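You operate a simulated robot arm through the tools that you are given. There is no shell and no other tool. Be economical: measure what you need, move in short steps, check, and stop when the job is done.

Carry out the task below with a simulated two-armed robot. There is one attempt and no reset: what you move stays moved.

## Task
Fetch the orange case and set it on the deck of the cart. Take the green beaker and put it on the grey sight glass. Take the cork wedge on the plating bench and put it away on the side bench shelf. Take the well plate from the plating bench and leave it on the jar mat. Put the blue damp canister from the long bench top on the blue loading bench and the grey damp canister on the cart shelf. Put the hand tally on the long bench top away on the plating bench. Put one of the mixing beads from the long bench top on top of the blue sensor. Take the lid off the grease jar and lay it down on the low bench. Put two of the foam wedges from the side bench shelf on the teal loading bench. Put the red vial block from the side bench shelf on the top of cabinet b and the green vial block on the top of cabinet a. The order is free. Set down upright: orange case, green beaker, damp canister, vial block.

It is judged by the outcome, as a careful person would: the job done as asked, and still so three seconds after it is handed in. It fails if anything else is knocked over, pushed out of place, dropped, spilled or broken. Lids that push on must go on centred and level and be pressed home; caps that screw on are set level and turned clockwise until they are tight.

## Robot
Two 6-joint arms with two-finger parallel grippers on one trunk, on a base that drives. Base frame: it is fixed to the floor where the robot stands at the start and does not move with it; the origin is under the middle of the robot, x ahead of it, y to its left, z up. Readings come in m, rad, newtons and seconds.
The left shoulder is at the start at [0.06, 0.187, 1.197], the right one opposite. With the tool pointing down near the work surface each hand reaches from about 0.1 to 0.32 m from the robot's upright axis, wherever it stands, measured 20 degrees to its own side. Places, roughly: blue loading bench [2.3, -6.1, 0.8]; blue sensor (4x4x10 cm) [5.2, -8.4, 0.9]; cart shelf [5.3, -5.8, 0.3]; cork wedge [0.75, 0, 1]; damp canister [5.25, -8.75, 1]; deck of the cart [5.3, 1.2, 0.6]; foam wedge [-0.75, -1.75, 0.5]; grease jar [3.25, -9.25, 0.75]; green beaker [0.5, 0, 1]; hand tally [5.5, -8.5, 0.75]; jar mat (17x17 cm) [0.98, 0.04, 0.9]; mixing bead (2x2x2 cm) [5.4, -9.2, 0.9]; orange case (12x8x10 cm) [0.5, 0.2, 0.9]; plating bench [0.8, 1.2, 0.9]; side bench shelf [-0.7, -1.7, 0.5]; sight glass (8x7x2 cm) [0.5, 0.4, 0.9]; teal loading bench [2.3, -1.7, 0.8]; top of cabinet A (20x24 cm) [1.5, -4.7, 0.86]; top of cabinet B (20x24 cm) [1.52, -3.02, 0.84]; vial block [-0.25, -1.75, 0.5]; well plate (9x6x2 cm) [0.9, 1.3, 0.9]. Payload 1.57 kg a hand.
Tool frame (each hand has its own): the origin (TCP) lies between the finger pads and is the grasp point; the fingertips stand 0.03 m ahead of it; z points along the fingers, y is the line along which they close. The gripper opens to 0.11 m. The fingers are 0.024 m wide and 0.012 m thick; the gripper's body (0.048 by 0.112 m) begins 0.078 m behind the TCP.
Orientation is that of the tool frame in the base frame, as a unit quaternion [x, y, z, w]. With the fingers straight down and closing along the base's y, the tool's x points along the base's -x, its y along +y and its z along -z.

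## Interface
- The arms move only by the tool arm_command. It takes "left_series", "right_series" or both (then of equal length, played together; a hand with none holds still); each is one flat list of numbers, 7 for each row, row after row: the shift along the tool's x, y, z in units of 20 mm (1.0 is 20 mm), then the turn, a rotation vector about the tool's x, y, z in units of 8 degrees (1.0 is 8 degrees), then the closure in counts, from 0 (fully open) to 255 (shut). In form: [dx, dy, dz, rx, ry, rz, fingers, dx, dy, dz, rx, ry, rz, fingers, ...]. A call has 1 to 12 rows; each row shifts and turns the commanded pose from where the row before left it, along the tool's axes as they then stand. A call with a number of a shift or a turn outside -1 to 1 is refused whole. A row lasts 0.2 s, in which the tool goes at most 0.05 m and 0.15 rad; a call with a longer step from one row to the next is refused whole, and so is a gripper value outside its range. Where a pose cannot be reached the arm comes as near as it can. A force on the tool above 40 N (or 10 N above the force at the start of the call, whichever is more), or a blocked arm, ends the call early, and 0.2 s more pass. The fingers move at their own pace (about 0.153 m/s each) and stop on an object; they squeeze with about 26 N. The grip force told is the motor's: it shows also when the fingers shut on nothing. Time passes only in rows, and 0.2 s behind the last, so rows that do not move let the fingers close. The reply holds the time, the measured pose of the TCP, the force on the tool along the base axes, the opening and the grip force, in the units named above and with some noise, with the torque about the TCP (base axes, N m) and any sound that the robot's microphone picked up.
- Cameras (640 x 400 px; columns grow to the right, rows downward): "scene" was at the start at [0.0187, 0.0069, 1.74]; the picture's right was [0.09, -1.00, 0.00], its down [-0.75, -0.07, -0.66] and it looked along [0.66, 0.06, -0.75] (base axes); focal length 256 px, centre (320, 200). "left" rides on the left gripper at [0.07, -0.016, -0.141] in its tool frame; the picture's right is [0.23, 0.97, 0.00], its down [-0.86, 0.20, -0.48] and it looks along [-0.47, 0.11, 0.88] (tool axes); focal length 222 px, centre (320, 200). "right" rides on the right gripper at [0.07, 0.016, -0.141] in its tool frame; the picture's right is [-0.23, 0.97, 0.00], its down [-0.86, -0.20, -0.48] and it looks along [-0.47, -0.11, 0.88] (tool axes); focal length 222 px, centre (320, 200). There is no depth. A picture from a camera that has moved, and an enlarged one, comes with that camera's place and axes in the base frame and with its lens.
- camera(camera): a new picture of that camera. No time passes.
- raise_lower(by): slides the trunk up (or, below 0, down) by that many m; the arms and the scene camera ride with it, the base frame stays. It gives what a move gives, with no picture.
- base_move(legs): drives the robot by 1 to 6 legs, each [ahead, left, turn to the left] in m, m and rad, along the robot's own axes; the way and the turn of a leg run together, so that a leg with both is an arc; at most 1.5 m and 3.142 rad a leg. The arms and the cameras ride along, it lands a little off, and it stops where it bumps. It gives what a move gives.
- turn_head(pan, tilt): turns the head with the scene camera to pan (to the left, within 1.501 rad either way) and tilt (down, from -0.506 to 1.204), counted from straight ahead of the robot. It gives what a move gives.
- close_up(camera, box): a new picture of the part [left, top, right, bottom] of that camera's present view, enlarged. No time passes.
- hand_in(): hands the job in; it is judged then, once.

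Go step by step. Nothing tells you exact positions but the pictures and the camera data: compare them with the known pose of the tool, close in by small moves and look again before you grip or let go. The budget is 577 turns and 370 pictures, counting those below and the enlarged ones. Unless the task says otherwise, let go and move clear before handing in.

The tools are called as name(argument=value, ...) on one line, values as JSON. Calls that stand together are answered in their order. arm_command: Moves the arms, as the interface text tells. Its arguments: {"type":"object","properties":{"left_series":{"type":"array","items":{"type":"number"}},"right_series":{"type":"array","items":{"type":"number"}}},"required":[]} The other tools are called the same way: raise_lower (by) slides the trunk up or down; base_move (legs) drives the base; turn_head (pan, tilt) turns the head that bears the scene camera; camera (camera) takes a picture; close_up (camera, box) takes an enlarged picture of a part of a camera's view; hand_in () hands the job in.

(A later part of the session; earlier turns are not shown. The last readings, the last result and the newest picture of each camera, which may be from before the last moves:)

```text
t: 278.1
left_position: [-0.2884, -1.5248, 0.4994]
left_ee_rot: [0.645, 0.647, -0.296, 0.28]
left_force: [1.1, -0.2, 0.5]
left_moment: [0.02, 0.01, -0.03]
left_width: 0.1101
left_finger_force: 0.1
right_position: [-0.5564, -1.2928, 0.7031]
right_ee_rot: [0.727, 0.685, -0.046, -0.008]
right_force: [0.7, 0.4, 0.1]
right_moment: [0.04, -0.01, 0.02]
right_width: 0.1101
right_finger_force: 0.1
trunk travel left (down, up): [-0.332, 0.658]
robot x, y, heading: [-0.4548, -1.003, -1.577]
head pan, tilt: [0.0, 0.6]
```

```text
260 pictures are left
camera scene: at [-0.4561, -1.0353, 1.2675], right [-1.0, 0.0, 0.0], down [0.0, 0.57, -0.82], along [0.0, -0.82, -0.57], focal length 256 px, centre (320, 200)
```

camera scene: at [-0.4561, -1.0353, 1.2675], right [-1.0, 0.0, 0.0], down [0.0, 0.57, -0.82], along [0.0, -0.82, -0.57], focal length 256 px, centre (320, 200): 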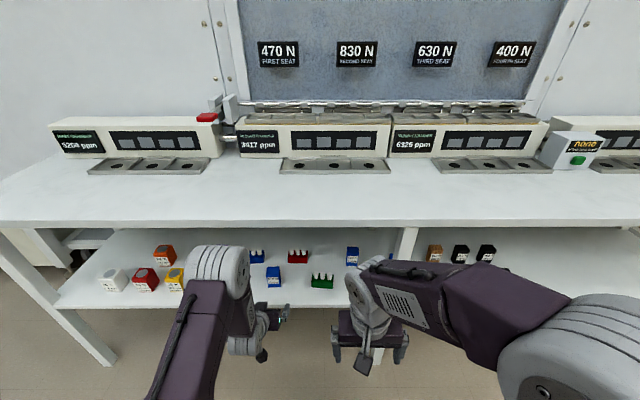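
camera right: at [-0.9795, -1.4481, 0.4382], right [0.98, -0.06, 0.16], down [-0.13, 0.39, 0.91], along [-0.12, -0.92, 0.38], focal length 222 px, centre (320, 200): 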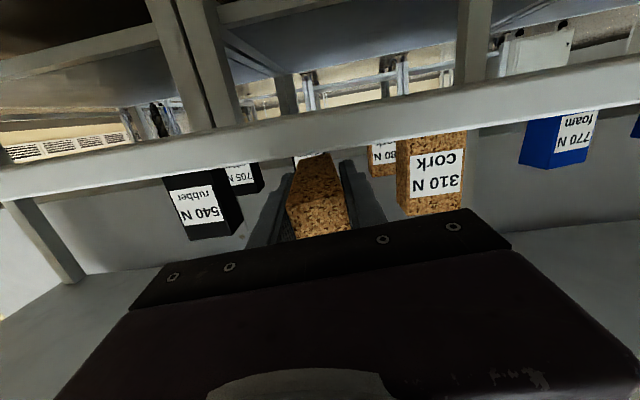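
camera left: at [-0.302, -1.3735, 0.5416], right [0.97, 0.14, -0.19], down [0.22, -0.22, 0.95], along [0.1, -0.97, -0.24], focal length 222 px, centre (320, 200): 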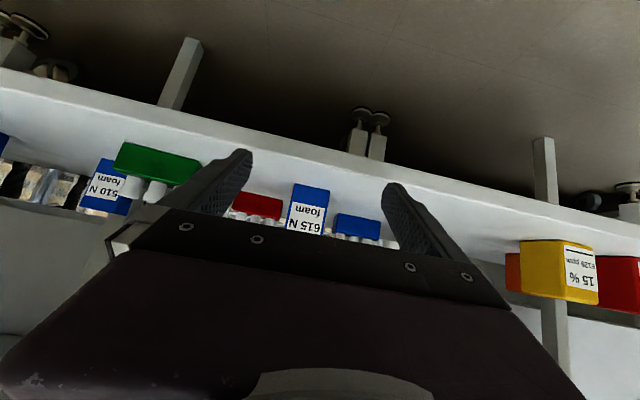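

Aligned. Move in 0.13 m.

base_move(legs=[[0.132, 0, 0]])

camera(camera="left")

close_up(camera="scene", box=[160, 230, 360, 380])

```text
t: 279.4
left_position: [-0.2915, -1.6577, 0.4976]
left_ee_rot: [0.647, 0.645, -0.297, 0.279]
left_force: [0.1, 0.4, 0.1]
left_moment: [-0.03, 0.01, -0.01]
left_width: 0.1099
left_finger_force: 0.0
right_position: [-0.5585, -1.4237, 0.704]
right_ee_rot: [0.729, 0.683, -0.045, -0.008]
right_force: [-0.4, 0.2, 0.4]
right_moment: [0.02, -0.01, 0.01]
right_width: 0.11
right_finger_force: 0.1
trunk travel left (down, up): [-0.332, 0.658]
robot x, y, heading: [-0.4539, -1.1377, -1.577]
head pan, tilt: [0.0, 0.6]
```

```text
259 pictures are left
camera left: at [-0.304, -1.5051, 0.5415], right [0.97, 0.14, -0.19], down [0.22, -0.22, 0.95], along [0.09, -0.97, -0.24], focal length 222 px, centre (320, 200)
```

left: 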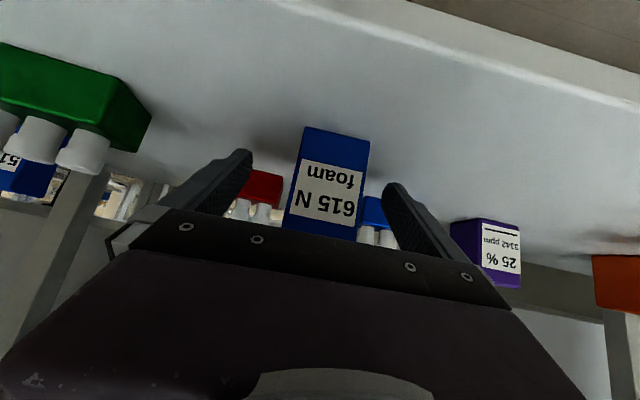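

```text
2.67 times, centred on (260, 305) of scene
camera zoom: at [-0.4568, -1.1665, 1.2675], right [-1.0, 0.01, 0.0], down [0.0, 0.57, -0.82], along [-0.01, -0.82, -0.57], focal length 683 px, centre (480, -80)
```

zoom: 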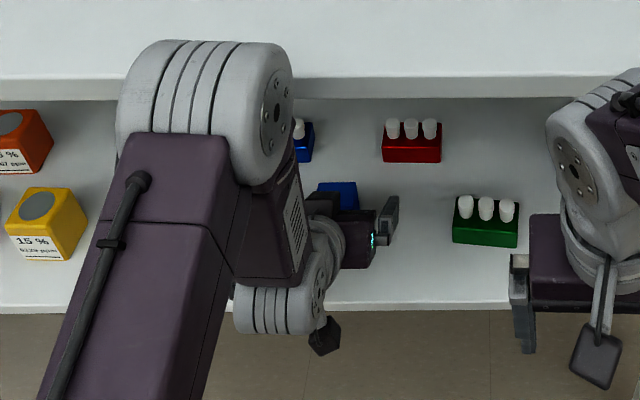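

Front of the wedge is at y≈−1.654; nudge 2 cm forward and grip.

arm_command(left_series=[-0.67, 0.1, 0.74, 0, 0, 0, 0, 0, 0, 0, 0, 0, 0, 255, 0, 0, 0, 0, 0, 0, 255, 0, 0, 0, 0, 0, 0, 255, 0, 0, 0, 0, 0, 0, 255])

camera(camera="left")

```text
t: 280.6
left_position: [-0.289, -1.6777, 0.4975]
left_ee_rot: [0.646, 0.645, -0.297, 0.28]
left_force: [-0.1, 0.1, 0.6]
left_moment: [0.03, -0.01, -0.03]
left_width: 0.0452
left_finger_force: 25.5
right_position: [-0.5579, -1.4241, 0.7052]
right_ee_rot: [0.728, 0.684, -0.045, -0.008]
right_force: [-0.6, 0.2, -0.3]
right_moment: [0.01, 0.01, -0.03]
right_width: 0.11
right_finger_force: 0.2
trunk travel left (down, up): [-0.332, 0.658]
robot x, y, heading: [-0.4572, -1.1387, -1.576]
head pan, tilt: [0.0, 0.6]
```

```text
257 pictures are left
camera left: at [-0.3025, -1.5253, 0.5414], right [0.97, 0.14, -0.19], down [0.22, -0.22, 0.95], along [0.09, -0.97, -0.24], focal length 222 px, centre (320, 200)
```

left: 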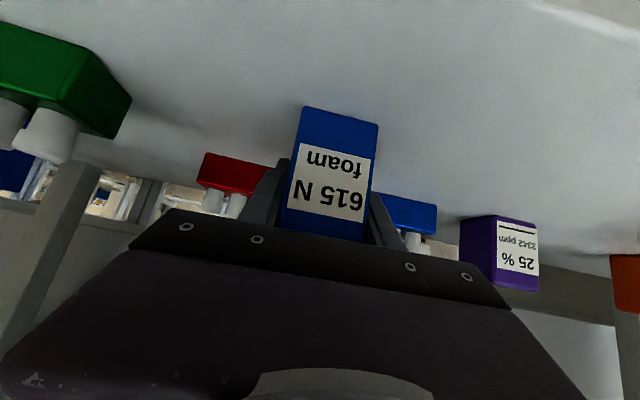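

Gripped (45 mm). Lift 3 cm, back out, then swap hand postures: left tucked, right pitched.

raise_lower(by=0.03)

base_move(legs=[[-0.33, 0, 0]])

arm_command(left_series=[0, 0, 0, 0, 1, 0, 255, 0, 0, 0, 0, 1, 0, 255, 0, 0, 0, 0, 1, 0, 255, 0, 0, 0, 0, 1, 0, 255, 0, 0, 0, 0, 1, 0, 255, 0, 0, 0, 0, 1, 0, 255, 1, 0, 0, 0, 0, 0, 255, 1, 0, 0, 0, 0, 0, 255, 1, 0, 0, 0, 0, 0, 255, 1, 0, 0, 0, 0, 0, 255, 1, 0, 0, 0, 0, 0, 255, 1, 0, 0, 0, 0, 0, 255], right_series=[-1, 0, 0, 0, 0, 0, 0, -1, 0, 0, 0, 0, 0, 0, -1, 0, 0, 0, 0, 0, 0, -1, 0, 0, 0, 0, 0, 0, -1, 0, 0, 0, 0, 0, 0, -1, 0, 0, 0, 0, 0, 0, -1, 0, 0, 0, 0, 0, 0, -1, 0, 0, 0, 0, 0, 0, -1, 0, 0, 0, -1, 0, 0, -1, 0, 0, 0, -1, 0, 0, 0, 0, 0, 0, -1, 0, 0, 0, 0, 0, 0, -1, 0, 0])

arm_command(left_series=[1, 0, 0, 0, 0, 0, 255, 1, 0, 0, 0, 0, 0, 255, 1, 0, 0, 0, 0, 0, 255, 1, 0, 0, 0, 0, 0, 255], right_series=[0, 0, 0, 0, -1, 0, 0, 0, 0, 0, 0, -1, 0, 0, 0, 0, 0, 0, -0.5, 0, 0, 0, 0, 0, 0, 0, 0, 0])

camera(camera="right")

camera(camera="scene")

```text
t: 281.4
left_position: [-0.2893, -1.6765, 0.5276]
left_ee_rot: [0.647, 0.645, -0.296, 0.28]
left_force: [0.3, -0.4, -0.1]
left_moment: [0.0, -0.04, -0.02]
left_width: 0.0452
left_finger_force: 26.1
right_position: [-0.5583, -1.4249, 0.7336]
right_ee_rot: [0.728, 0.684, -0.046, -0.008]
right_force: [-0.2, 0.8, 0.0]
right_moment: [0.01, 0.02, -0.04]
right_width: 0.1098
right_finger_force: 0.2
trunk travel left (down, up): [-0.362, 0.628]
robot x, y, heading: [-0.4593, -1.1386, -1.579]
head pan, tilt: [0.0, 0.6]
```

```text
t: 283.6
left_position: [-0.2841, -1.3308, 0.5288]
left_ee_rot: [0.644, 0.647, -0.296, 0.281]
left_force: [0.3, 0.6, -0.3]
left_moment: [-0.01, 0.0, 0.02]
left_width: 0.045
left_finger_force: 25.6
right_position: [-0.5548, -1.0807, 0.7348]
right_ee_rot: [0.725, 0.687, -0.046, -0.008]
right_force: [-0.6, 1.8, 0.0]
right_moment: [-0.02, 0.03, 0.01]
right_width: 0.11
right_finger_force: 0.1
trunk travel left (down, up): [-0.362, 0.628]
robot x, y, heading: [-0.4545, -0.7941, -1.573]
head pan, tilt: [0.0, 0.6]
```

```text
t: 286.2
left_position: [-0.2819, -1.2114, 0.5269]
left_ee_rot: [0.708, 0.706, -0.008, -0.006]
left_force: [-0.1, -0.9, 0.0]
left_moment: [-0.04, 0.03, 0.01]
left_width: 0.0454
left_finger_force: 26.2
right_position: [-0.5641, -1.2808, 0.7482]
right_ee_rot: [0.684, 0.663, -0.244, 0.182]
right_force: [-0.6, -0.3, -0.4]
right_moment: [0.01, 0.01, 0.0]
right_width: 0.1099
right_finger_force: 0.1
trunk travel left (down, up): [-0.362, 0.628]
robot x, y, heading: [-0.4537, -0.7935, -1.571]
head pan, tilt: [0.0, 0.6]
```

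```text
t: 287.2
left_position: [-0.2817, -1.1311, 0.5263]
left_ee_rot: [0.708, 0.706, -0.009, -0.008]
left_force: [-0.6, -0.3, -1.4]
left_moment: [-0.06, 0.0, -0.02]
left_width: 0.0454
left_finger_force: 25.9
right_position: [-0.5649, -1.281, 0.7485]
right_ee_rot: [0.631, 0.621, -0.36, 0.294]
right_force: [-0.3, -0.4, 0.3]
right_moment: [-0.06, -0.01, 0.0]
right_width: 0.11
right_finger_force: 0.1
trunk travel left (down, up): [-0.362, 0.628]
robot x, y, heading: [-0.4552, -0.7946, -1.571]
head pan, tilt: [0.0, 0.6]
```

```text
256 pictures are left
camera right: at [-0.5366, -1.1262, 0.7705], right [0.98, -0.18, 0.11], down [-0.13, -0.09, 0.99], along [-0.17, -0.98, -0.11], focal length 222 px, centre (320, 200)
```

right: 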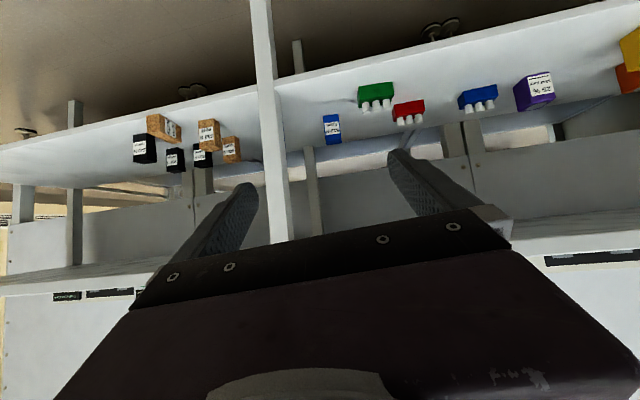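

```text
255 pictures are left
camera scene: at [-0.4558, -0.8215, 1.2975], right [-1.0, 0.0, 0.0], down [0.0, 0.56, -0.83], along [0.0, -0.83, -0.56], focal length 256 px, centre (320, 200)
```

scene: 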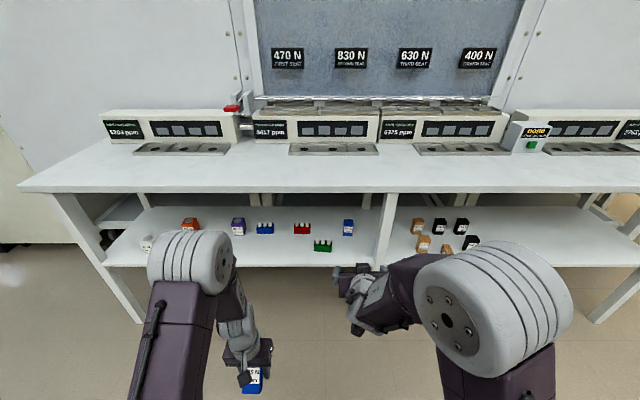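

Foam 510 is at ≈(−0.585, −1.765). Extend the right hand a bit, draw the left further in, lower and align.

arm_command(left_series=[1, 0, -1, 0, 0, 0, 255, 1, 0, -1, 0, 0, 0, 255, 1, 0, -1, 0, 0, 0, 255, 1, 0, -1, 0, 0, 0, 255, 1, 0, -1, 0, 0, 0, 255], right_series=[-0.57, 0.06, 0.82, 0, 0, 0, 0, -0.57, 0.06, 0.82, 0, 0, 0, 0, -0.57, 0.06, 0.82, 0, 0, 0, 0, -0.57, 0.06, 0.82, 0, 0, 0, 0, -0.57, 0.06, 0.82, 0, 0, 0, 0])

raise_lower(by=-0.23)

base_move(legs=[[0, -0.02, 0], [0.22, 0, 0]])

camera(camera="right")

camera(camera="scene")

```text
t: 288.4
left_position: [-0.2814, -1.0688, 0.6303]
left_ee_rot: [0.709, 0.705, -0.007, -0.008]
left_force: [-0.4, -1.2, -0.7]
left_moment: [0.02, 0.0, -0.01]
left_width: 0.0451
left_finger_force: 26.5
left hand out of reach, approached as far as the arm can: row 4, 5
right_position: [-0.5667, -1.3786, 0.7471]
right_ee_rot: [0.632, 0.621, -0.359, 0.293]
right_force: [0.5, 1.1, 0.2]
right_moment: [0.01, 0.03, -0.01]
right_width: 0.1095
right_finger_force: 0.1
trunk travel left (down, up): [-0.362, 0.628]
robot x, y, heading: [-0.4598, -0.7954, -1.566]
head pan, tilt: [0.0, 0.6]
```

```text
t: 290.8
left_position: [-0.2819, -1.0685, 0.4002]
left_ee_rot: [0.709, 0.706, -0.007, -0.007]
left_force: [0.2, -0.6, -0.6]
left_moment: [-0.01, -0.02, -0.03]
left_width: 0.0453
left_finger_force: 26.0
right_position: [-0.5644, -1.3777, 0.5189]
right_ee_rot: [0.632, 0.621, -0.359, 0.294]
right_force: [-0.9, -0.2, 0.1]
right_moment: [0.01, 0.03, 0.01]
right_width: 0.1101
right_finger_force: 0.0
trunk travel left (down, up): [-0.132, 0.858]
robot x, y, heading: [-0.4548, -0.7915, -1.567]
head pan, tilt: [0.0, 0.6]
```

```text
t: 292.9
left_position: [-0.2995, -1.2878, 0.402]
left_ee_rot: [0.708, 0.707, -0.007, -0.008]
left_force: [0.6, -0.6, -0.2]
left_moment: [-0.02, 0.05, -0.03]
left_width: 0.0453
left_finger_force: 26.1
right_position: [-0.5843, -1.5992, 0.5179]
right_ee_rot: [0.631, 0.622, -0.358, 0.294]
right_force: [1.0, -0.3, 0.5]
right_moment: [0.0, -0.02, 0.0]
right_width: 0.11
right_finger_force: 0.0
trunk travel left (down, up): [-0.132, 0.858]
robot x, y, heading: [-0.4775, -1.0145, -1.568]
head pan, tilt: [0.0, 0.6]
```

```text
254 pictures are left
camera right: at [-0.5564, -1.4451, 0.5402], right [0.98, -0.18, 0.11], down [-0.13, -0.09, 0.99], along [-0.17, -0.98, -0.11], focal length 222 px, centre (320, 200)
```

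right: 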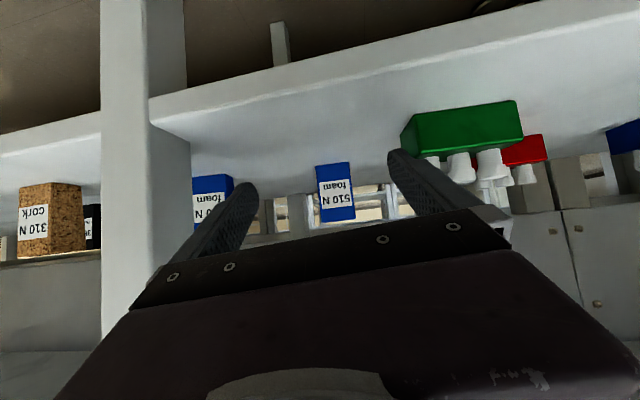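

```text
253 pictures are left
camera scene: at [-0.475, -1.042, 1.0675], right [-1.0, 0.0, 0.0], down [0.0, 0.57, -0.82], along [0.0, -0.82, -0.57], focal length 256 px, centre (320, 200)
```

scene: 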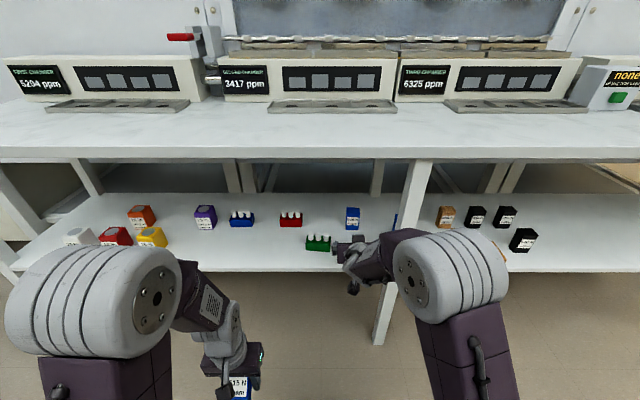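

Foam 510 lines up (x≈−0.586). Narrow the fingers for the green block's sake, lower 2 cm and move in.

arm_command(right_series=[0, 0, 0, 0, 0, 0, 70, 0, 0, 0, 0, 0, 0, 70])

raise_lower(by=-0.02)

base_move(legs=[[0.14, 0, 0]])

camera(camera="right")

close_up(camera="scene", box=[220, 200, 420, 350])

```text
t: 293.5
left_position: [-0.3003, -1.2897, 0.4009]
left_ee_rot: [0.708, 0.706, -0.007, -0.007]
left_force: [0.4, -1.1, -0.3]
left_moment: [-0.02, 0.0, 0.0]
left_width: 0.0453
left_finger_force: 25.9
right_position: [-0.5831, -1.5999, 0.5181]
right_ee_rot: [0.631, 0.622, -0.358, 0.294]
right_force: [-0.1, 0.0, 0.8]
right_moment: [0.02, -0.01, -0.01]
right_width: 0.0799
right_finger_force: 0.2
trunk travel left (down, up): [-0.132, 0.858]
robot x, y, heading: [-0.4758, -1.011, -1.569]
head pan, tilt: [0.0, 0.6]
```

```text
t: 294.2
left_position: [-0.3007, -1.2882, 0.3813]
left_ee_rot: [0.708, 0.707, -0.007, -0.008]
left_force: [-0.7, -0.8, -0.8]
left_moment: [-0.02, 0.02, -0.01]
left_width: 0.045
left_finger_force: 26.1
right_position: [-0.5833, -1.6, 0.4985]
right_ee_rot: [0.632, 0.621, -0.359, 0.294]
right_force: [0.0, -0.7, 0.5]
right_moment: [0.01, -0.02, -0.01]
right_width: 0.0796
right_finger_force: 0.0
trunk travel left (down, up): [-0.112, 0.878]
robot x, y, heading: [-0.4771, -1.0118, -1.568]
head pan, tilt: [0.0, 0.6]
```

```text
t: 295.5
left_position: [-0.3004, -1.4292, 0.3811]
left_ee_rot: [0.708, 0.707, -0.007, -0.007]
left_force: [-1.1, 0.8, -1.2]
left_moment: [0.01, 0.01, 0.0]
left_width: 0.0453
left_finger_force: 25.8
right_position: [-0.5833, -1.7396, 0.4977]
right_ee_rot: [0.632, 0.621, -0.36, 0.293]
right_force: [0.4, 0.3, -0.2]
right_moment: [0.03, -0.05, -0.03]
right_width: 0.0801
right_finger_force: 0.0
trunk travel left (down, up): [-0.112, 0.878]
robot x, y, heading: [-0.4754, -1.1529, -1.567]
head pan, tilt: [0.0, 0.6]
```

```text
252 pictures are left
camera right: at [-0.5559, -1.5856, 0.5202], right [0.98, -0.18, 0.11], down [-0.13, -0.09, 0.99], along [-0.17, -0.98, -0.11], focal length 222 px, centre (320, 200)
```

right: 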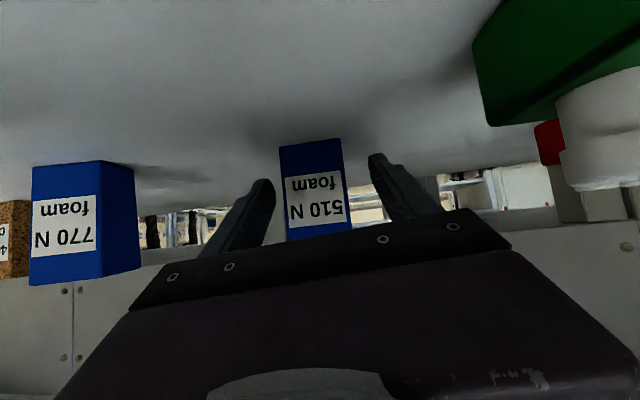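

```text
2.67 times, centred on (320, 275) of scene
camera zoom: at [-0.4745, -1.1825, 1.0475], right [-1.0, 0.0, 0.0], down [0.0, 0.56, -0.83], along [0.0, -0.83, -0.56], focal length 683 px, centre (320, 0)
```

zoom: 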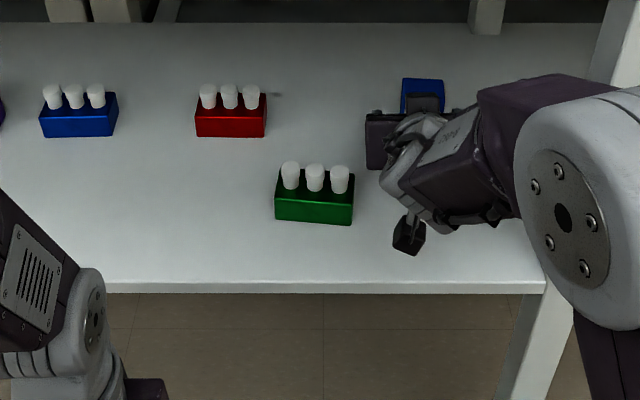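

Foam front face at y≈−1.765; advance 4.5 cm with a slight sideways trim and grip.

arm_command(right_series=[-0.57, -0.1, 0.82, 0, 0, 0, 70, -0.57, -0.05, 0.82, 0, 0, 0, 70, -0.14, 0, 0.2, 0, 0, 0, 70, 0, 0, 0, 0, 0, 0, 255, 0, 0, 0, 0, 0, 0, 255, 0, 0, 0, 0, 0, 0, 255])

camera(camera="right")

```text
t: 296.9
left_position: [-0.2999, -1.4295, 0.3815]
left_ee_rot: [0.708, 0.707, -0.008, -0.008]
left_force: [-0.4, -0.4, -0.7]
left_moment: [0.04, -0.04, 0.01]
left_width: 0.0452
left_finger_force: 26.4
right_position: [-0.5884, -1.7847, 0.4998]
right_ee_rot: [0.631, 0.621, -0.359, 0.294]
right_force: [0.2, -3.5, 4.1]
right_moment: [0.03, -0.06, -0.01]
right_width: 0.0457
right_finger_force: 26.0
trunk travel left (down, up): [-0.112, 0.878]
robot x, y, heading: [-0.4744, -1.1562, -1.568]
head pan, tilt: [0.0, 0.6]
```

```text
250 pictures are left
camera right: at [-0.5606, -1.6304, 0.5225], right [0.98, -0.18, 0.11], down [-0.13, -0.09, 0.99], along [-0.17, -0.98, -0.11], focal length 222 px, centre (320, 200)
```

right: 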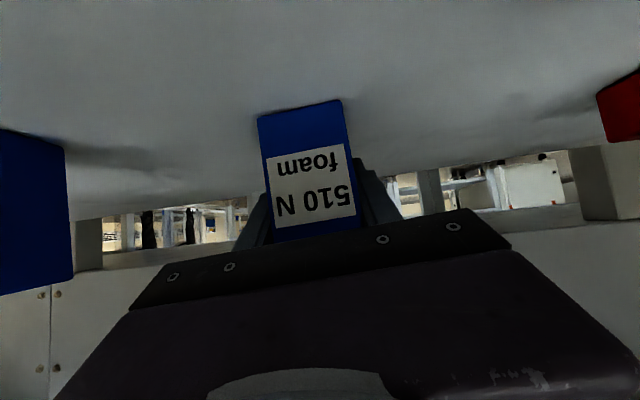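

Both foam wedges in hand. Lift, back out, and slide over toward the teal loading bench.

raise_lower(by=0.05)

base_move(legs=[[-0.46, 0, 0], [0, 1.4, 0], [0, 0.9, 0]])

raise_lower(by=0.4)

camera(camera="scene")

```text
t: 297.8
left_position: [-0.3005, -1.4299, 0.4316]
left_ee_rot: [0.707, 0.707, -0.007, -0.008]
left_force: [-0.6, 0.6, -0.7]
left_moment: [0.01, -0.02, -0.01]
left_width: 0.0452
left_finger_force: 25.3
right_position: [-0.5877, -1.7846, 0.5495]
right_ee_rot: [0.632, 0.622, -0.358, 0.294]
right_force: [0.0, -0.2, -0.1]
right_moment: [0.01, 0.02, -0.02]
right_width: 0.0456
right_finger_force: 26.0
trunk travel left (down, up): [-0.162, 0.828]
robot x, y, heading: [-0.4773, -1.1527, -1.567]
head pan, tilt: [0.0, 0.6]
```

```text
t: 311.4
left_position: [1.9639, -0.9859, 0.4298]
left_ee_rot: [0.72, 0.694, -0.007, -0.007]
left_force: [-0.4, 0.0, -0.6]
left_moment: [0.0, 0.02, -0.04]
left_width: 0.0452
left_finger_force: 25.5
right_position: [1.6649, -1.3313, 0.5493]
right_ee_rot: [0.642, 0.611, -0.363, 0.287]
right_force: [-0.6, -0.4, -0.4]
right_moment: [0.0, 0.0, 0.01]
right_width: 0.0449
right_finger_force: 25.9
trunk travel left (down, up): [-0.162, 0.828]
robot x, y, heading: [1.7977, -0.7023, -1.603]
head pan, tilt: [0.0, 0.6]
```

```text
t: 315.2
left_position: [1.9651, -0.9869, 0.8314]
left_ee_rot: [0.719, 0.695, -0.007, -0.008]
left_force: [-0.8, -0.8, -0.9]
left_moment: [0.02, -0.01, -0.01]
left_width: 0.0453
left_finger_force: 26.3
right_position: [1.6637, -1.3326, 0.9499]
right_ee_rot: [0.641, 0.611, -0.364, 0.288]
right_force: [0.0, 0.2, -1.1]
right_moment: [-0.02, -0.01, 0.02]
right_width: 0.0452
right_finger_force: 26.5
trunk travel left (down, up): [-0.562, 0.428]
robot x, y, heading: [1.7994, -0.7064, -1.602]
head pan, tilt: [0.0, 0.6]
```

```text
249 pictures are left
camera scene: at [1.7983, -0.7342, 1.4975], right [-1.0, 0.03, 0.0], down [0.02, 0.56, -0.82], along [-0.02, -0.82, -0.57], focal length 256 px, centre (320, 200)
```

scene: 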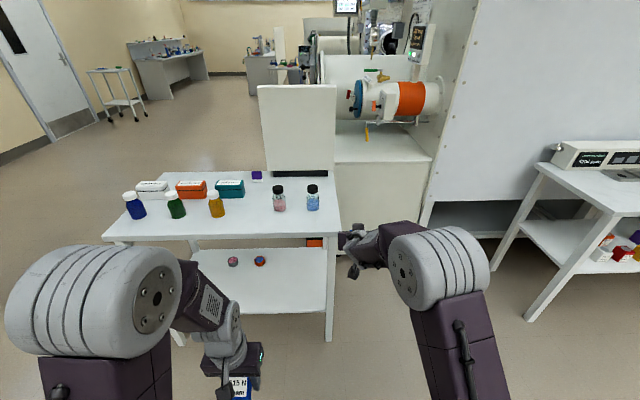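

This is the bench at (1.70–2.63, −1.48…), top ≈0.8, with a free strip at the front. Align so the right wedge is over the free right-front area.

base_move(legs=[[0, 0.2, 0.03], [0.24, 0, 0]])

camera(camera="right")

camera(camera="scene")

```text
t: 318.2
left_position: [2.1735, -1.2261, 0.8307]
left_ee_rot: [0.71, 0.704, -0.007, -0.008]
left_force: [0.1, -0.2, -1.0]
left_moment: [0.02, -0.01, 0.0]
left_width: 0.0451
left_finger_force: 25.7
right_position: [1.8825, -1.5782, 0.9498]
right_ee_rot: [0.633, 0.62, -0.359, 0.293]
right_force: [1.0, 0.9, -0.7]
right_moment: [0.03, -0.02, -0.03]
right_width: 0.0452
right_finger_force: 26.0
trunk travel left (down, up): [-0.562, 0.428]
robot x, y, heading: [2.0038, -0.9466, -1.578]
head pan, tilt: [0.0, 0.6]
```

```text
248 pictures are left
camera right: at [1.9113, -1.4244, 0.9719], right [0.98, -0.19, 0.11], down [-0.13, -0.09, 0.99], along [-0.18, -0.98, -0.11], focal length 222 px, centre (320, 200)
```

right: 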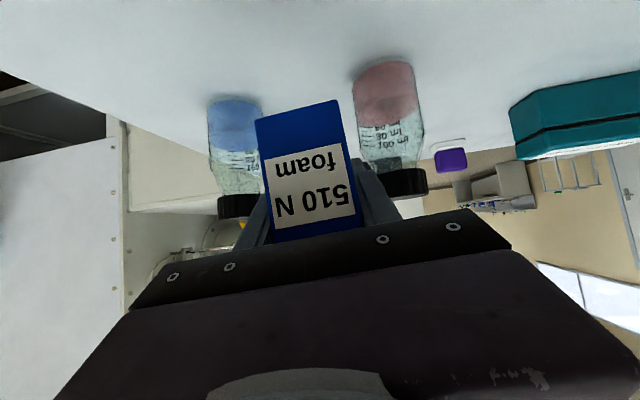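

```text
247 pictures are left
camera scene: at [2.0008, -0.9776, 1.4975], right [-1.0, 0.0, 0.0], down [0.0, 0.57, -0.82], along [0.0, -0.82, -0.57], focal length 256 px, centre (320, 200)
```

scene: 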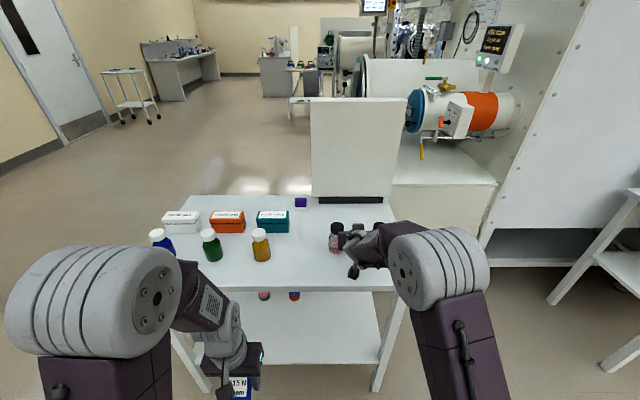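

Clear of the bottles (y≈−1.69). Lower the wedge onto the bench.

raise_lower(by=-0.09)

raise_lower(by=-0.008)

camera(camera="right")

```text
t: 319.3
left_position: [2.1735, -1.2219, 0.7507]
left_ee_rot: [0.711, 0.703, -0.009, -0.006]
left_force: [0.4, 0.2, -0.6]
left_moment: [0.03, -0.01, 0.02]
left_width: 0.0452
left_finger_force: 25.5
right_position: [1.8824, -1.5788, 0.8808]
right_ee_rot: [0.631, 0.612, -0.369, 0.3]
right_force: [1.0, 7.1, 17.8]
right_moment: [0.55, -0.43, 0.19]
right_width: 0.0458
right_finger_force: 26.2
trunk travel left (down, up): [-0.481, 0.509]
robot x, y, heading: [1.9974, -0.9506, -1.579]
head pan, tilt: [0.0, 0.6]
stopped: the force on the tool passed its limit at 51 N (the readings are from after the stop); the commanded pose is now the measured one
```

```text
t: 319.7
left_position: [2.1728, -1.2229, 0.7451]
left_ee_rot: [0.711, 0.703, -0.008, -0.007]
left_force: [-0.8, -0.4, 0.3]
left_moment: [-0.04, 0.03, 0.02]
left_width: 0.045
left_finger_force: 25.1
right_position: [1.8806, -1.5818, 0.8803]
right_ee_rot: [0.629, 0.61, -0.373, 0.305]
right_force: [1.5, 6.0, 16.3]
right_moment: [0.6, -0.44, 0.08]
right_width: 0.0459
right_finger_force: 26.1
trunk travel left (down, up): [-0.475, 0.515]
robot x, y, heading: [2.0012, -0.9441, -1.577]
head pan, tilt: [0.0, 0.6]
stopped: the force on the tool passed its limit at 41 N (the readings are from after the stop); the commanded pose is now the measured one
```

```text
246 pictures are left
camera right: at [1.9112, -1.4276, 0.8965], right [0.97, -0.19, 0.12], down [-0.13, -0.05, 0.99], along [-0.19, -0.98, -0.07], focal length 222 px, centre (320, 200)
```

right: 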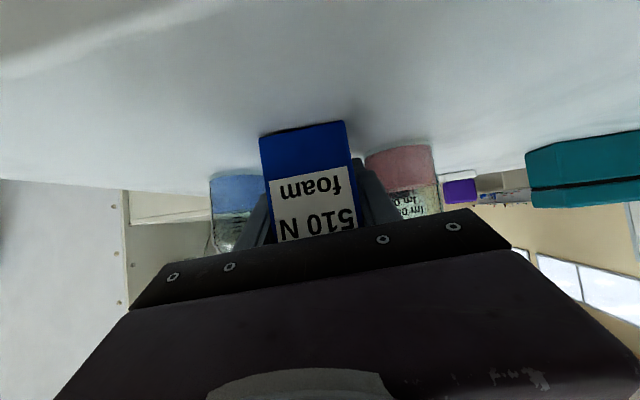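

Contact: the bench top is at ≈0.832. Ease and release, then lift away.

raise_lower(by=0.005)

arm_command(right_series=[0, 0, 0, 0, 0, 0, 130, 0, 0, 0, 0, 0, 0, 70, 0, 0, 0, 0, 0, 0, 70])

camera(camera="right")

```text
t: 320.3
left_position: [2.1731, -1.2249, 0.7486]
left_ee_rot: [0.711, 0.703, -0.007, -0.007]
left_force: [0.4, 0.2, 0.5]
left_moment: [-0.04, 0.0, -0.01]
left_width: 0.0452
left_finger_force: 26.0
right_position: [1.882, -1.5825, 0.8815]
right_ee_rot: [0.631, 0.611, -0.371, 0.301]
right_force: [0.4, 0.9, 1.1]
right_moment: [0.08, -0.08, 0.01]
right_width: 0.0458
right_finger_force: 26.0
trunk travel left (down, up): [-0.48, 0.51]
robot x, y, heading: [1.9986, -0.9472, -1.574]
head pan, tilt: [0.0, 0.6]
```

```text
t: 321.1
left_position: [2.1729, -1.2245, 0.7492]
left_ee_rot: [0.711, 0.703, -0.008, -0.007]
left_force: [0.4, -0.1, 0.4]
left_moment: [0.0, -0.01, -0.03]
left_width: 0.0452
left_finger_force: 26.1
right_position: [1.8806, -1.584, 0.8803]
right_ee_rot: [0.631, 0.61, -0.372, 0.302]
right_force: [0.3, -0.5, -0.3]
right_moment: [0.05, 0.01, 0.0]
right_width: 0.0797
right_finger_force: 0.0
trunk travel left (down, up): [-0.48, 0.51]
robot x, y, heading: [1.9956, -0.9473, -1.575]
head pan, tilt: [0.0, 0.6]
```

```text
245 pictures are left
camera right: at [1.9107, -1.4293, 0.8987], right [0.97, -0.19, 0.12], down [-0.13, -0.05, 0.99], along [-0.19, -0.98, -0.08], focal length 222 px, centre (320, 200)
```

right: 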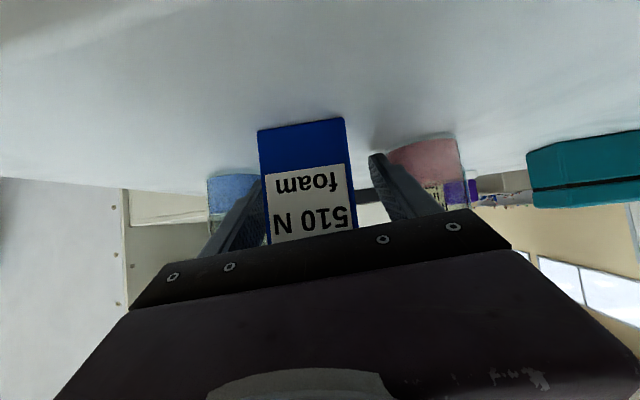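

Standing on the bench. Back off, then bring the left hand forward and pitched for the second wedge.

base_move(legs=[[-0.22, 0, 0]])

raise_lower(by=0.1)

arm_command(left_series=[-1, 0, 0, 0, 0, 0, 255, -1, 0, 0, 0, 0, 0, 255, -1, 0, 0, 0, 0, 0, 255, -1, 0, 0, 0, 0, 0, 255, -1, 0, 0, 0, 0, 0, 255, -1, 0, 0, 0, 0, 0, 255, -1, 0, 0, 0, 0, 0, 255, -1, 0, 0, 0, 0, 0, 255, -1, 0, 0, 0, 0, 0, 255, -1, 0, 0, 0, 0, 0, 255, -1, 0, 0, 0, -1, 0, 255, -1, 0, 0, 0, -1, 0, 255], right_series=[0, 0, 0, 0, 0.9, 0, 0, 0, 0, 0, 0, 0.9, 0, 0, 0, 0, 0, 0, 0.9, 0, 0, 0, 0, 0, 0, 0.9, 0, 0, 0, 0, 0, 0, 0.9, 0, 0, 0, 0, 0, 0, 0.9, 0, 0, 0, 0, 0, 0, 0.9, 0, 0, 1, 0, 0, 0, 0, 0, 0, 1, 0, 0, 0, 0, 0, 0, 1, 0, 0, 0, 0, 0, 0, 1, 0, 0, 0, 0, 0, 0, 1, 0, 0, 0, 0, 0, 0])

arm_command(left_series=[0, 0, 0, 0, -1, 0, 255, 0, 0, 0, 0, -1, 0, 255, 0, 0, 0, 0, -1, 0, 255, 0, 0, 0, 0, -1, 0, 255, 0, 0, 0, 0, 0, 0, 255], right_series=[1, 0, 0, 0, 0, 0, 0, 1, 0, 0, 0, 0, 0, 0, 1, 0, 0, 0, 0, 0, 0, 1, 0, 0, 0, 0, 0, 0, 1, 0, 0, 0, 0, 0, 0])

camera(camera="scene")

```text
t: 322.8
left_position: [2.1746, -1.0006, 0.7492]
left_ee_rot: [0.712, 0.702, -0.007, -0.007]
left_force: [-0.4, 0.0, -0.6]
left_moment: [-0.03, 0.02, 0.04]
left_width: 0.0455
left_finger_force: 26.2
right_position: [1.8805, -1.3609, 0.8815]
right_ee_rot: [0.632, 0.609, -0.372, 0.301]
right_force: [0.4, -0.3, -0.1]
right_moment: [-0.01, 0.03, -0.01]
right_width: 0.0797
right_finger_force: 0.1
trunk travel left (down, up): [-0.48, 0.51]
robot x, y, heading: [2.0057, -0.7277, -1.575]
head pan, tilt: [0.0, 0.6]
```

```text
t: 324.1
left_position: [2.1748, -1.0026, 0.8494]
left_ee_rot: [0.712, 0.702, -0.007, -0.008]
left_force: [1.0, -0.6, -0.6]
left_moment: [-0.01, 0.02, -0.01]
left_width: 0.045
left_finger_force: 25.9
right_position: [1.8805, -1.3606, 0.9813]
right_ee_rot: [0.631, 0.611, -0.371, 0.302]
right_force: [-0.1, 0.5, 0.7]
right_moment: [-0.01, -0.04, -0.01]
right_width: 0.0798
right_finger_force: 0.0
trunk travel left (down, up): [-0.58, 0.41]
robot x, y, heading: [2.0016, -0.721, -1.573]
head pan, tilt: [0.0, 0.6]
```

```text
t: 326.7
left_position: [2.1693, -1.2432, 0.8544]
left_ee_rot: [0.703, 0.697, -0.106, 0.09]
left_force: [0.1, -0.8, -0.4]
left_moment: [-0.03, -0.02, -0.01]
left_width: 0.0448
left_finger_force: 26.1
right_position: [1.8835, -1.2404, 0.9589]
right_ee_rot: [0.733, 0.672, -0.099, 0.03]
right_force: [-0.2, 0.3, -0.3]
right_moment: [0.02, 0.01, 0.01]
right_width: 0.1099
right_finger_force: 0.0
right hand out of reach, approached as far as the arm can: row 2, 7
trunk travel left (down, up): [-0.58, 0.41]
robot x, y, heading: [2.002, -0.7251, -1.575]
head pan, tilt: [0.0, 0.6]
```

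```text
t: 327.9
left_position: [2.1723, -1.2405, 0.8521]
left_ee_rot: [0.647, 0.645, -0.295, 0.28]
left_force: [-1.0, 0.2, -1.6]
left_moment: [-0.01, 0.01, 0.02]
left_width: 0.0451
left_finger_force: 26.2
right_position: [1.8901, -1.1412, 0.9418]
right_ee_rot: [0.734, 0.671, -0.101, 0.031]
right_force: [-0.5, 0.9, -0.6]
right_moment: [-0.03, -0.01, 0.0]
right_width: 0.11
right_finger_force: 0.1
trunk travel left (down, up): [-0.58, 0.41]
robot x, y, heading: [1.9995, -0.7216, -1.58]
head pan, tilt: [0.0, 0.6]
```

```text
244 pictures are left
camera scene: at [2.0018, -0.7529, 1.5154], right [-1.0, 0.01, 0.0], down [0.0, 0.56, -0.83], along [-0.01, -0.83, -0.56], focal length 256 px, centre (320, 200)
```

scene: 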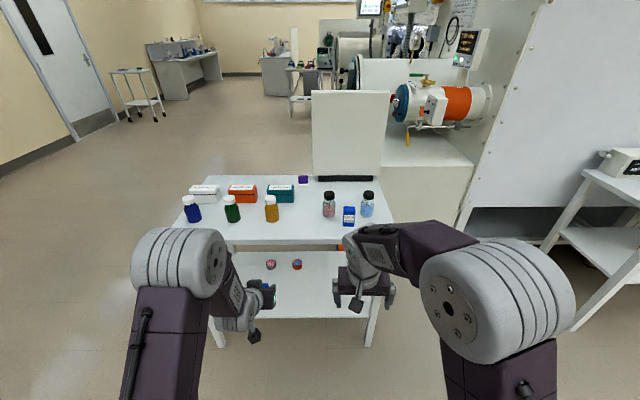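

Free spot for the second wedge: x≈2.08, y≈−1.56 (between yellow and pink bottles). Raise, align and drive in.

raise_lower(by=0.09)

base_move(legs=[[0, -0.09, 0.005], [0.315, 0, 0]])

camera(camera="left")

camera(camera="scene")

```text
t: 329.1
left_position: [2.1702, -1.2421, 0.9421]
left_ee_rot: [0.647, 0.645, -0.296, 0.279]
left_force: [-0.4, 0.4, -0.7]
left_moment: [-0.02, 0.0, -0.02]
left_width: 0.045
left_finger_force: 26.0
right_position: [1.8915, -1.1417, 1.0321]
right_ee_rot: [0.734, 0.671, -0.1, 0.031]
right_force: [0.0, 0.6, -0.1]
right_moment: [-0.02, -0.04, 0.01]
right_width: 0.1099
right_finger_force: 0.1
trunk travel left (down, up): [-0.67, 0.32]
robot x, y, heading: [2.0002, -0.7217, -1.575]
head pan, tilt: [0.0, 0.6]
```

```text
t: 331.9
left_position: [2.0802, -1.5537, 0.9403]
left_ee_rot: [0.648, 0.644, -0.296, 0.278]
left_force: [-0.1, 0.2, -1.1]
left_moment: [0.01, 0.06, -0.04]
left_width: 0.0455
left_finger_force: 25.4
right_position: [1.7996, -1.453, 1.0318]
right_ee_rot: [0.735, 0.67, -0.1, 0.031]
right_force: [-0.1, 0.0, 0.3]
right_moment: [0.01, -0.03, -0.02]
right_width: 0.1102
right_finger_force: 0.2
trunk travel left (down, up): [-0.67, 0.32]
robot x, y, heading: [1.913, -1.036, -1.578]
head pan, tilt: [0.0, 0.6]
```

```text
243 pictures are left
camera left: at [2.0669, -1.4019, 0.9858], right [0.97, 0.14, -0.19], down [0.22, -0.22, 0.95], along [0.09, -0.97, -0.24], focal length 222 px, centre (320, 200)
```

left: 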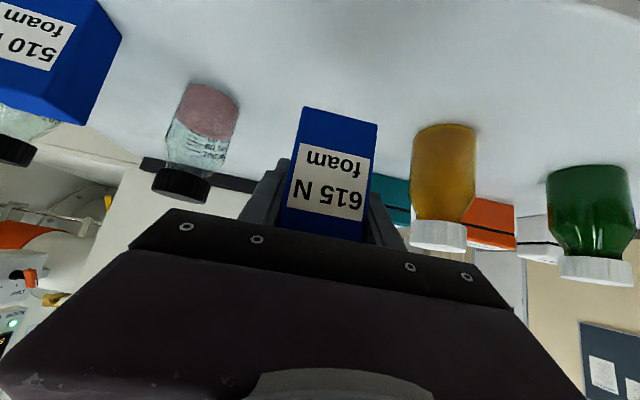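

```text
242 pictures are left
camera scene: at [1.9111, -1.0647, 1.6054], right [-1.0, 0.01, 0.0], down [0.0, 0.56, -0.83], along [-0.01, -0.83, -0.56], focal length 256 px, centre (320, 200)
```

scene: 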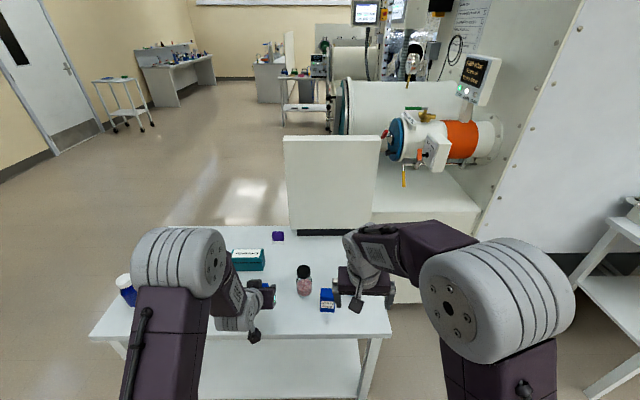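

Clear between bottles. Lower to contact.

raise_lower(by=-0.055)

raise_lower(by=-0.006)

```text
t: 332.9
left_position: [2.0792, -1.5528, 0.8892]
left_ee_rot: [0.648, 0.644, -0.297, 0.278]
left_force: [0.5, 0.4, 10.1]
left_moment: [0.2, -0.29, 0.01]
left_width: 0.0451
left_finger_force: 25.7
right_position: [1.7984, -1.4524, 0.9767]
right_ee_rot: [0.734, 0.671, -0.1, 0.03]
right_force: [0.0, -0.6, -0.8]
right_moment: [-0.01, 0.0, 0.01]
right_width: 0.1101
right_finger_force: 0.1
trunk travel left (down, up): [-0.615, 0.375]
robot x, y, heading: [1.9124, -1.0355, -1.581]
head pan, tilt: [0.0, 0.6]
```

```text
t: 333.5
left_position: [2.078, -1.5533, 0.8887]
left_ee_rot: [0.645, 0.642, -0.301, 0.284]
left_force: [-2.6, 10.6, 17.4]
left_moment: [0.84, -0.33, 0.31]
left_width: 0.0454
left_finger_force: 25.7
right_position: [1.7986, -1.4492, 0.9727]
right_ee_rot: [0.735, 0.67, -0.101, 0.032]
right_force: [0.0, 0.4, 0.9]
right_moment: [0.0, -0.01, 0.01]
right_width: 0.1102
right_finger_force: 0.1
trunk travel left (down, up): [-0.609, 0.381]
robot x, y, heading: [1.9132, -1.0356, -1.581]
head pan, tilt: [0.0, 0.6]
stopped: the force on the tool passed its limit at 40 N (the readings are from after the stop); the commanded pose is now the measured one
```

raise_lower(by=0.006)

arm_command(left_series=[0, 0, 0, 0, 0, 0, 130, 0, 0, 0, 0, 0, 0, 100, 0, 0, 0, 0, 0, 0, 100])

base_move(legs=[[-0.25, 0, 0]])

close_up(camera="scene", box=[160, 170, 420, 330])

```text
t: 334.1
left_position: [2.0809, -1.5556, 0.8916]
left_ee_rot: [0.647, 0.642, -0.301, 0.282]
left_force: [-0.1, 0.7, -1.0]
left_moment: [-0.03, -0.02, -0.04]
left_width: 0.045
left_finger_force: 26.7
right_position: [1.8007, -1.4525, 0.9771]
right_ee_rot: [0.734, 0.671, -0.099, 0.031]
right_force: [0.2, 0.1, 0.7]
right_moment: [-0.01, 0.03, 0.0]
right_width: 0.1099
right_finger_force: 0.1
trunk travel left (down, up): [-0.615, 0.375]
robot x, y, heading: [1.9118, -1.0373, -1.578]
head pan, tilt: [0.0, 0.6]
```

```text
t: 334.9
left_position: [2.079, -1.5571, 0.8901]
left_ee_rot: [0.645, 0.643, -0.3, 0.283]
left_force: [0.3, -0.7, -0.9]
left_moment: [0.03, -0.03, -0.02]
left_width: 0.067
left_finger_force: 0.1
right_position: [1.7993, -1.4529, 0.9782]
right_ee_rot: [0.734, 0.671, -0.099, 0.03]
right_force: [0.3, 0.1, 0.4]
right_moment: [-0.01, 0.01, 0.02]
right_width: 0.1099
right_finger_force: 0.0
trunk travel left (down, up): [-0.615, 0.375]
robot x, y, heading: [1.9115, -1.0375, -1.58]
head pan, tilt: [0.0, 0.6]
```

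```text
t: 336.7
left_position: [2.0834, -1.3045, 0.8909]
left_ee_rot: [0.644, 0.644, -0.299, 0.284]
left_force: [-0.2, -0.6, 0.9]
left_moment: [-0.01, -0.02, -0.02]
left_width: 0.0671
left_finger_force: 0.1
right_position: [1.8019, -1.2006, 0.9776]
right_ee_rot: [0.733, 0.672, -0.1, 0.031]
right_force: [0.2, 0.5, 0.0]
right_moment: [-0.05, 0.02, 0.0]
right_width: 0.1098
right_finger_force: 0.0
trunk travel left (down, up): [-0.615, 0.375]
robot x, y, heading: [1.9128, -0.7853, -1.579]
head pan, tilt: [0.0, 0.6]
```

```text
2.46 times, centred on (290, 250) of scene
camera zoom: at [1.9129, -0.8129, 1.5508], right [-1.0, 0.0, 0.0], down [0.0, 0.56, -0.83], along [0.0, -0.83, -0.56], focal length 630 px, centre (394, 77)
```

zoom: 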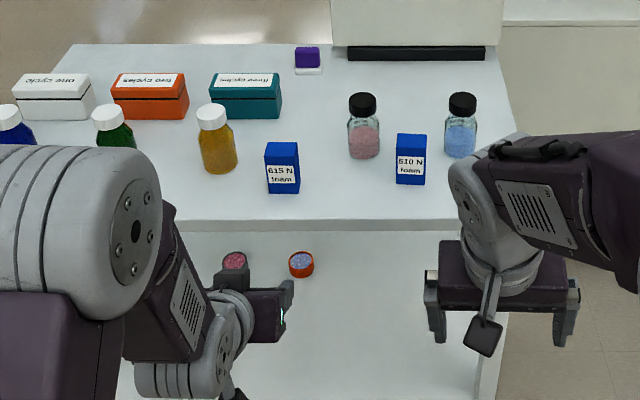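

Both foam wedges stand on the bench. Next, green vial block with the left hand: tuck the right hand, drive back along to the shelf.

arm_command(left_series=[0, 0, 0, 0, 0, 0, 0, 0, 0, 0, 0, 0, 0, 0, 0, 0, 0, 0, 0, 0, 0, 0, 0, 0, 0, 0, 0, 0, 0, 0, 0, 0, 0, 0, 0, 0, 0, 0, 0, 0, 0, 0, 0, 0, 0, 0, 0, 0, 0], right_series=[1, 0, 0, 0, 0.5, 0, 0, 1, 0, 0, 0, 0.5, 0, 0, 1, 0, 0, 0, 0, 0, 0, 1, 0, 0, 0, 0, 0, 0, 1, 0, 0, 0, 0, 0, 0, 1, 0, 0, 0, 0, 0, 0, 1, 0, 0, 0, 0, 0, 0])

base_move(legs=[[0, -1.3, 0.005], [0, -1.25, 0]])

raise_lower(by=-0.35)

camera(camera="left")

camera(camera="scene")

```text
t: 338.3
left_position: [2.0828, -1.3036, 0.8921]
left_ee_rot: [0.644, 0.645, -0.299, 0.283]
left_force: [-0.4, 0.6, -0.8]
left_moment: [-0.02, -0.01, 0.02]
left_width: 0.1101
left_finger_force: 0.1
right_position: [1.8141, -1.0612, 0.9659]
right_ee_rot: [0.738, 0.672, -0.049, -0.016]
right_force: [-0.2, 0.0, 0.0]
right_moment: [-0.02, -0.02, 0.02]
right_width: 0.11
right_finger_force: 0.0
trunk travel left (down, up): [-0.615, 0.375]
robot x, y, heading: [1.9149, -0.7827, -1.577]
head pan, tilt: [0.0, 0.6]
```

```text
t: 350.8
left_position: [-0.4843, -1.3381, 0.8903]
left_ee_rot: [0.644, 0.644, -0.299, 0.283]
left_force: [-0.3, 0.0, 1.0]
left_moment: [0.0, 0.01, -0.02]
left_width: 0.1099
left_finger_force: 0.0
right_position: [-0.7537, -1.0994, 0.967]
right_ee_rot: [0.738, 0.673, -0.048, -0.017]
right_force: [0.5, 0.1, -0.2]
right_moment: [-0.01, 0.01, 0.02]
right_width: 0.1097
right_finger_force: 0.1
trunk travel left (down, up): [-0.615, 0.375]
robot x, y, heading: [-0.6523, -0.822, -1.574]
head pan, tilt: [0.0, 0.6]
```

```text
t: 354.2
left_position: [-0.4844, -1.3387, 0.5403]
left_ee_rot: [0.645, 0.644, -0.3, 0.283]
left_force: [-0.1, -0.4, -0.3]
left_moment: [-0.01, -0.02, -0.02]
left_width: 0.1099
left_finger_force: 0.1
right_position: [-0.7537, -1.0978, 0.6169]
right_ee_rot: [0.737, 0.674, -0.048, -0.016]
right_force: [0.6, 0.7, -0.6]
right_moment: [0.03, -0.03, -0.02]
right_width: 0.11
right_finger_force: 0.1
trunk travel left (down, up): [-0.265, 0.725]
robot x, y, heading: [-0.6554, -0.8215, -1.574]
head pan, tilt: [0.0, 0.6]
```

```text
240 pictures are left
camera left: at [-0.4978, -1.1869, 0.5828], right [0.97, 0.14, -0.19], down [0.22, -0.21, 0.95], along [0.09, -0.97, -0.23], focal length 222 px, centre (320, 200)
```

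left: 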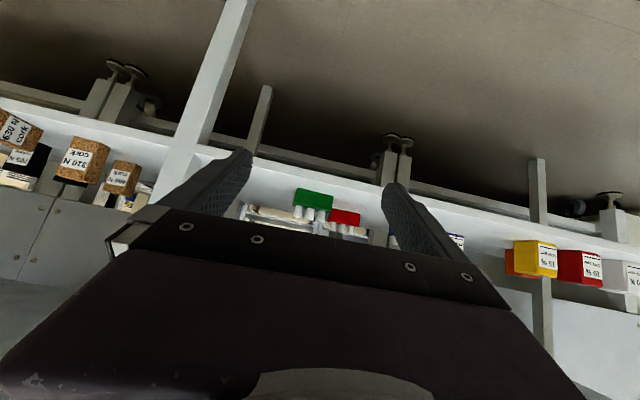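

```text
239 pictures are left
camera scene: at [-0.6553, -0.848, 1.2009], right [-1.0, 0.0, 0.0], down [0.0, 0.56, -0.83], along [0.0, -0.83, -0.56], focal length 256 px, centre (320, 200)
```

scene: 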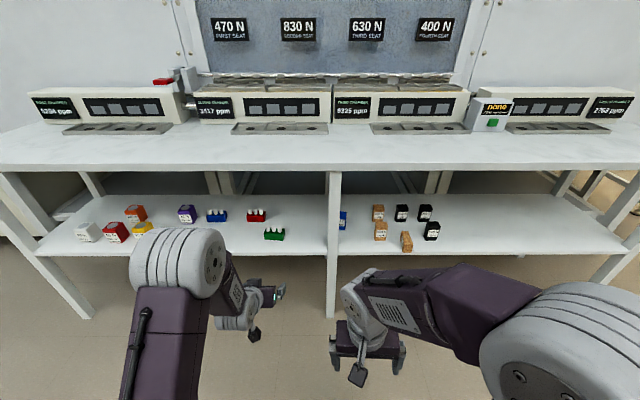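

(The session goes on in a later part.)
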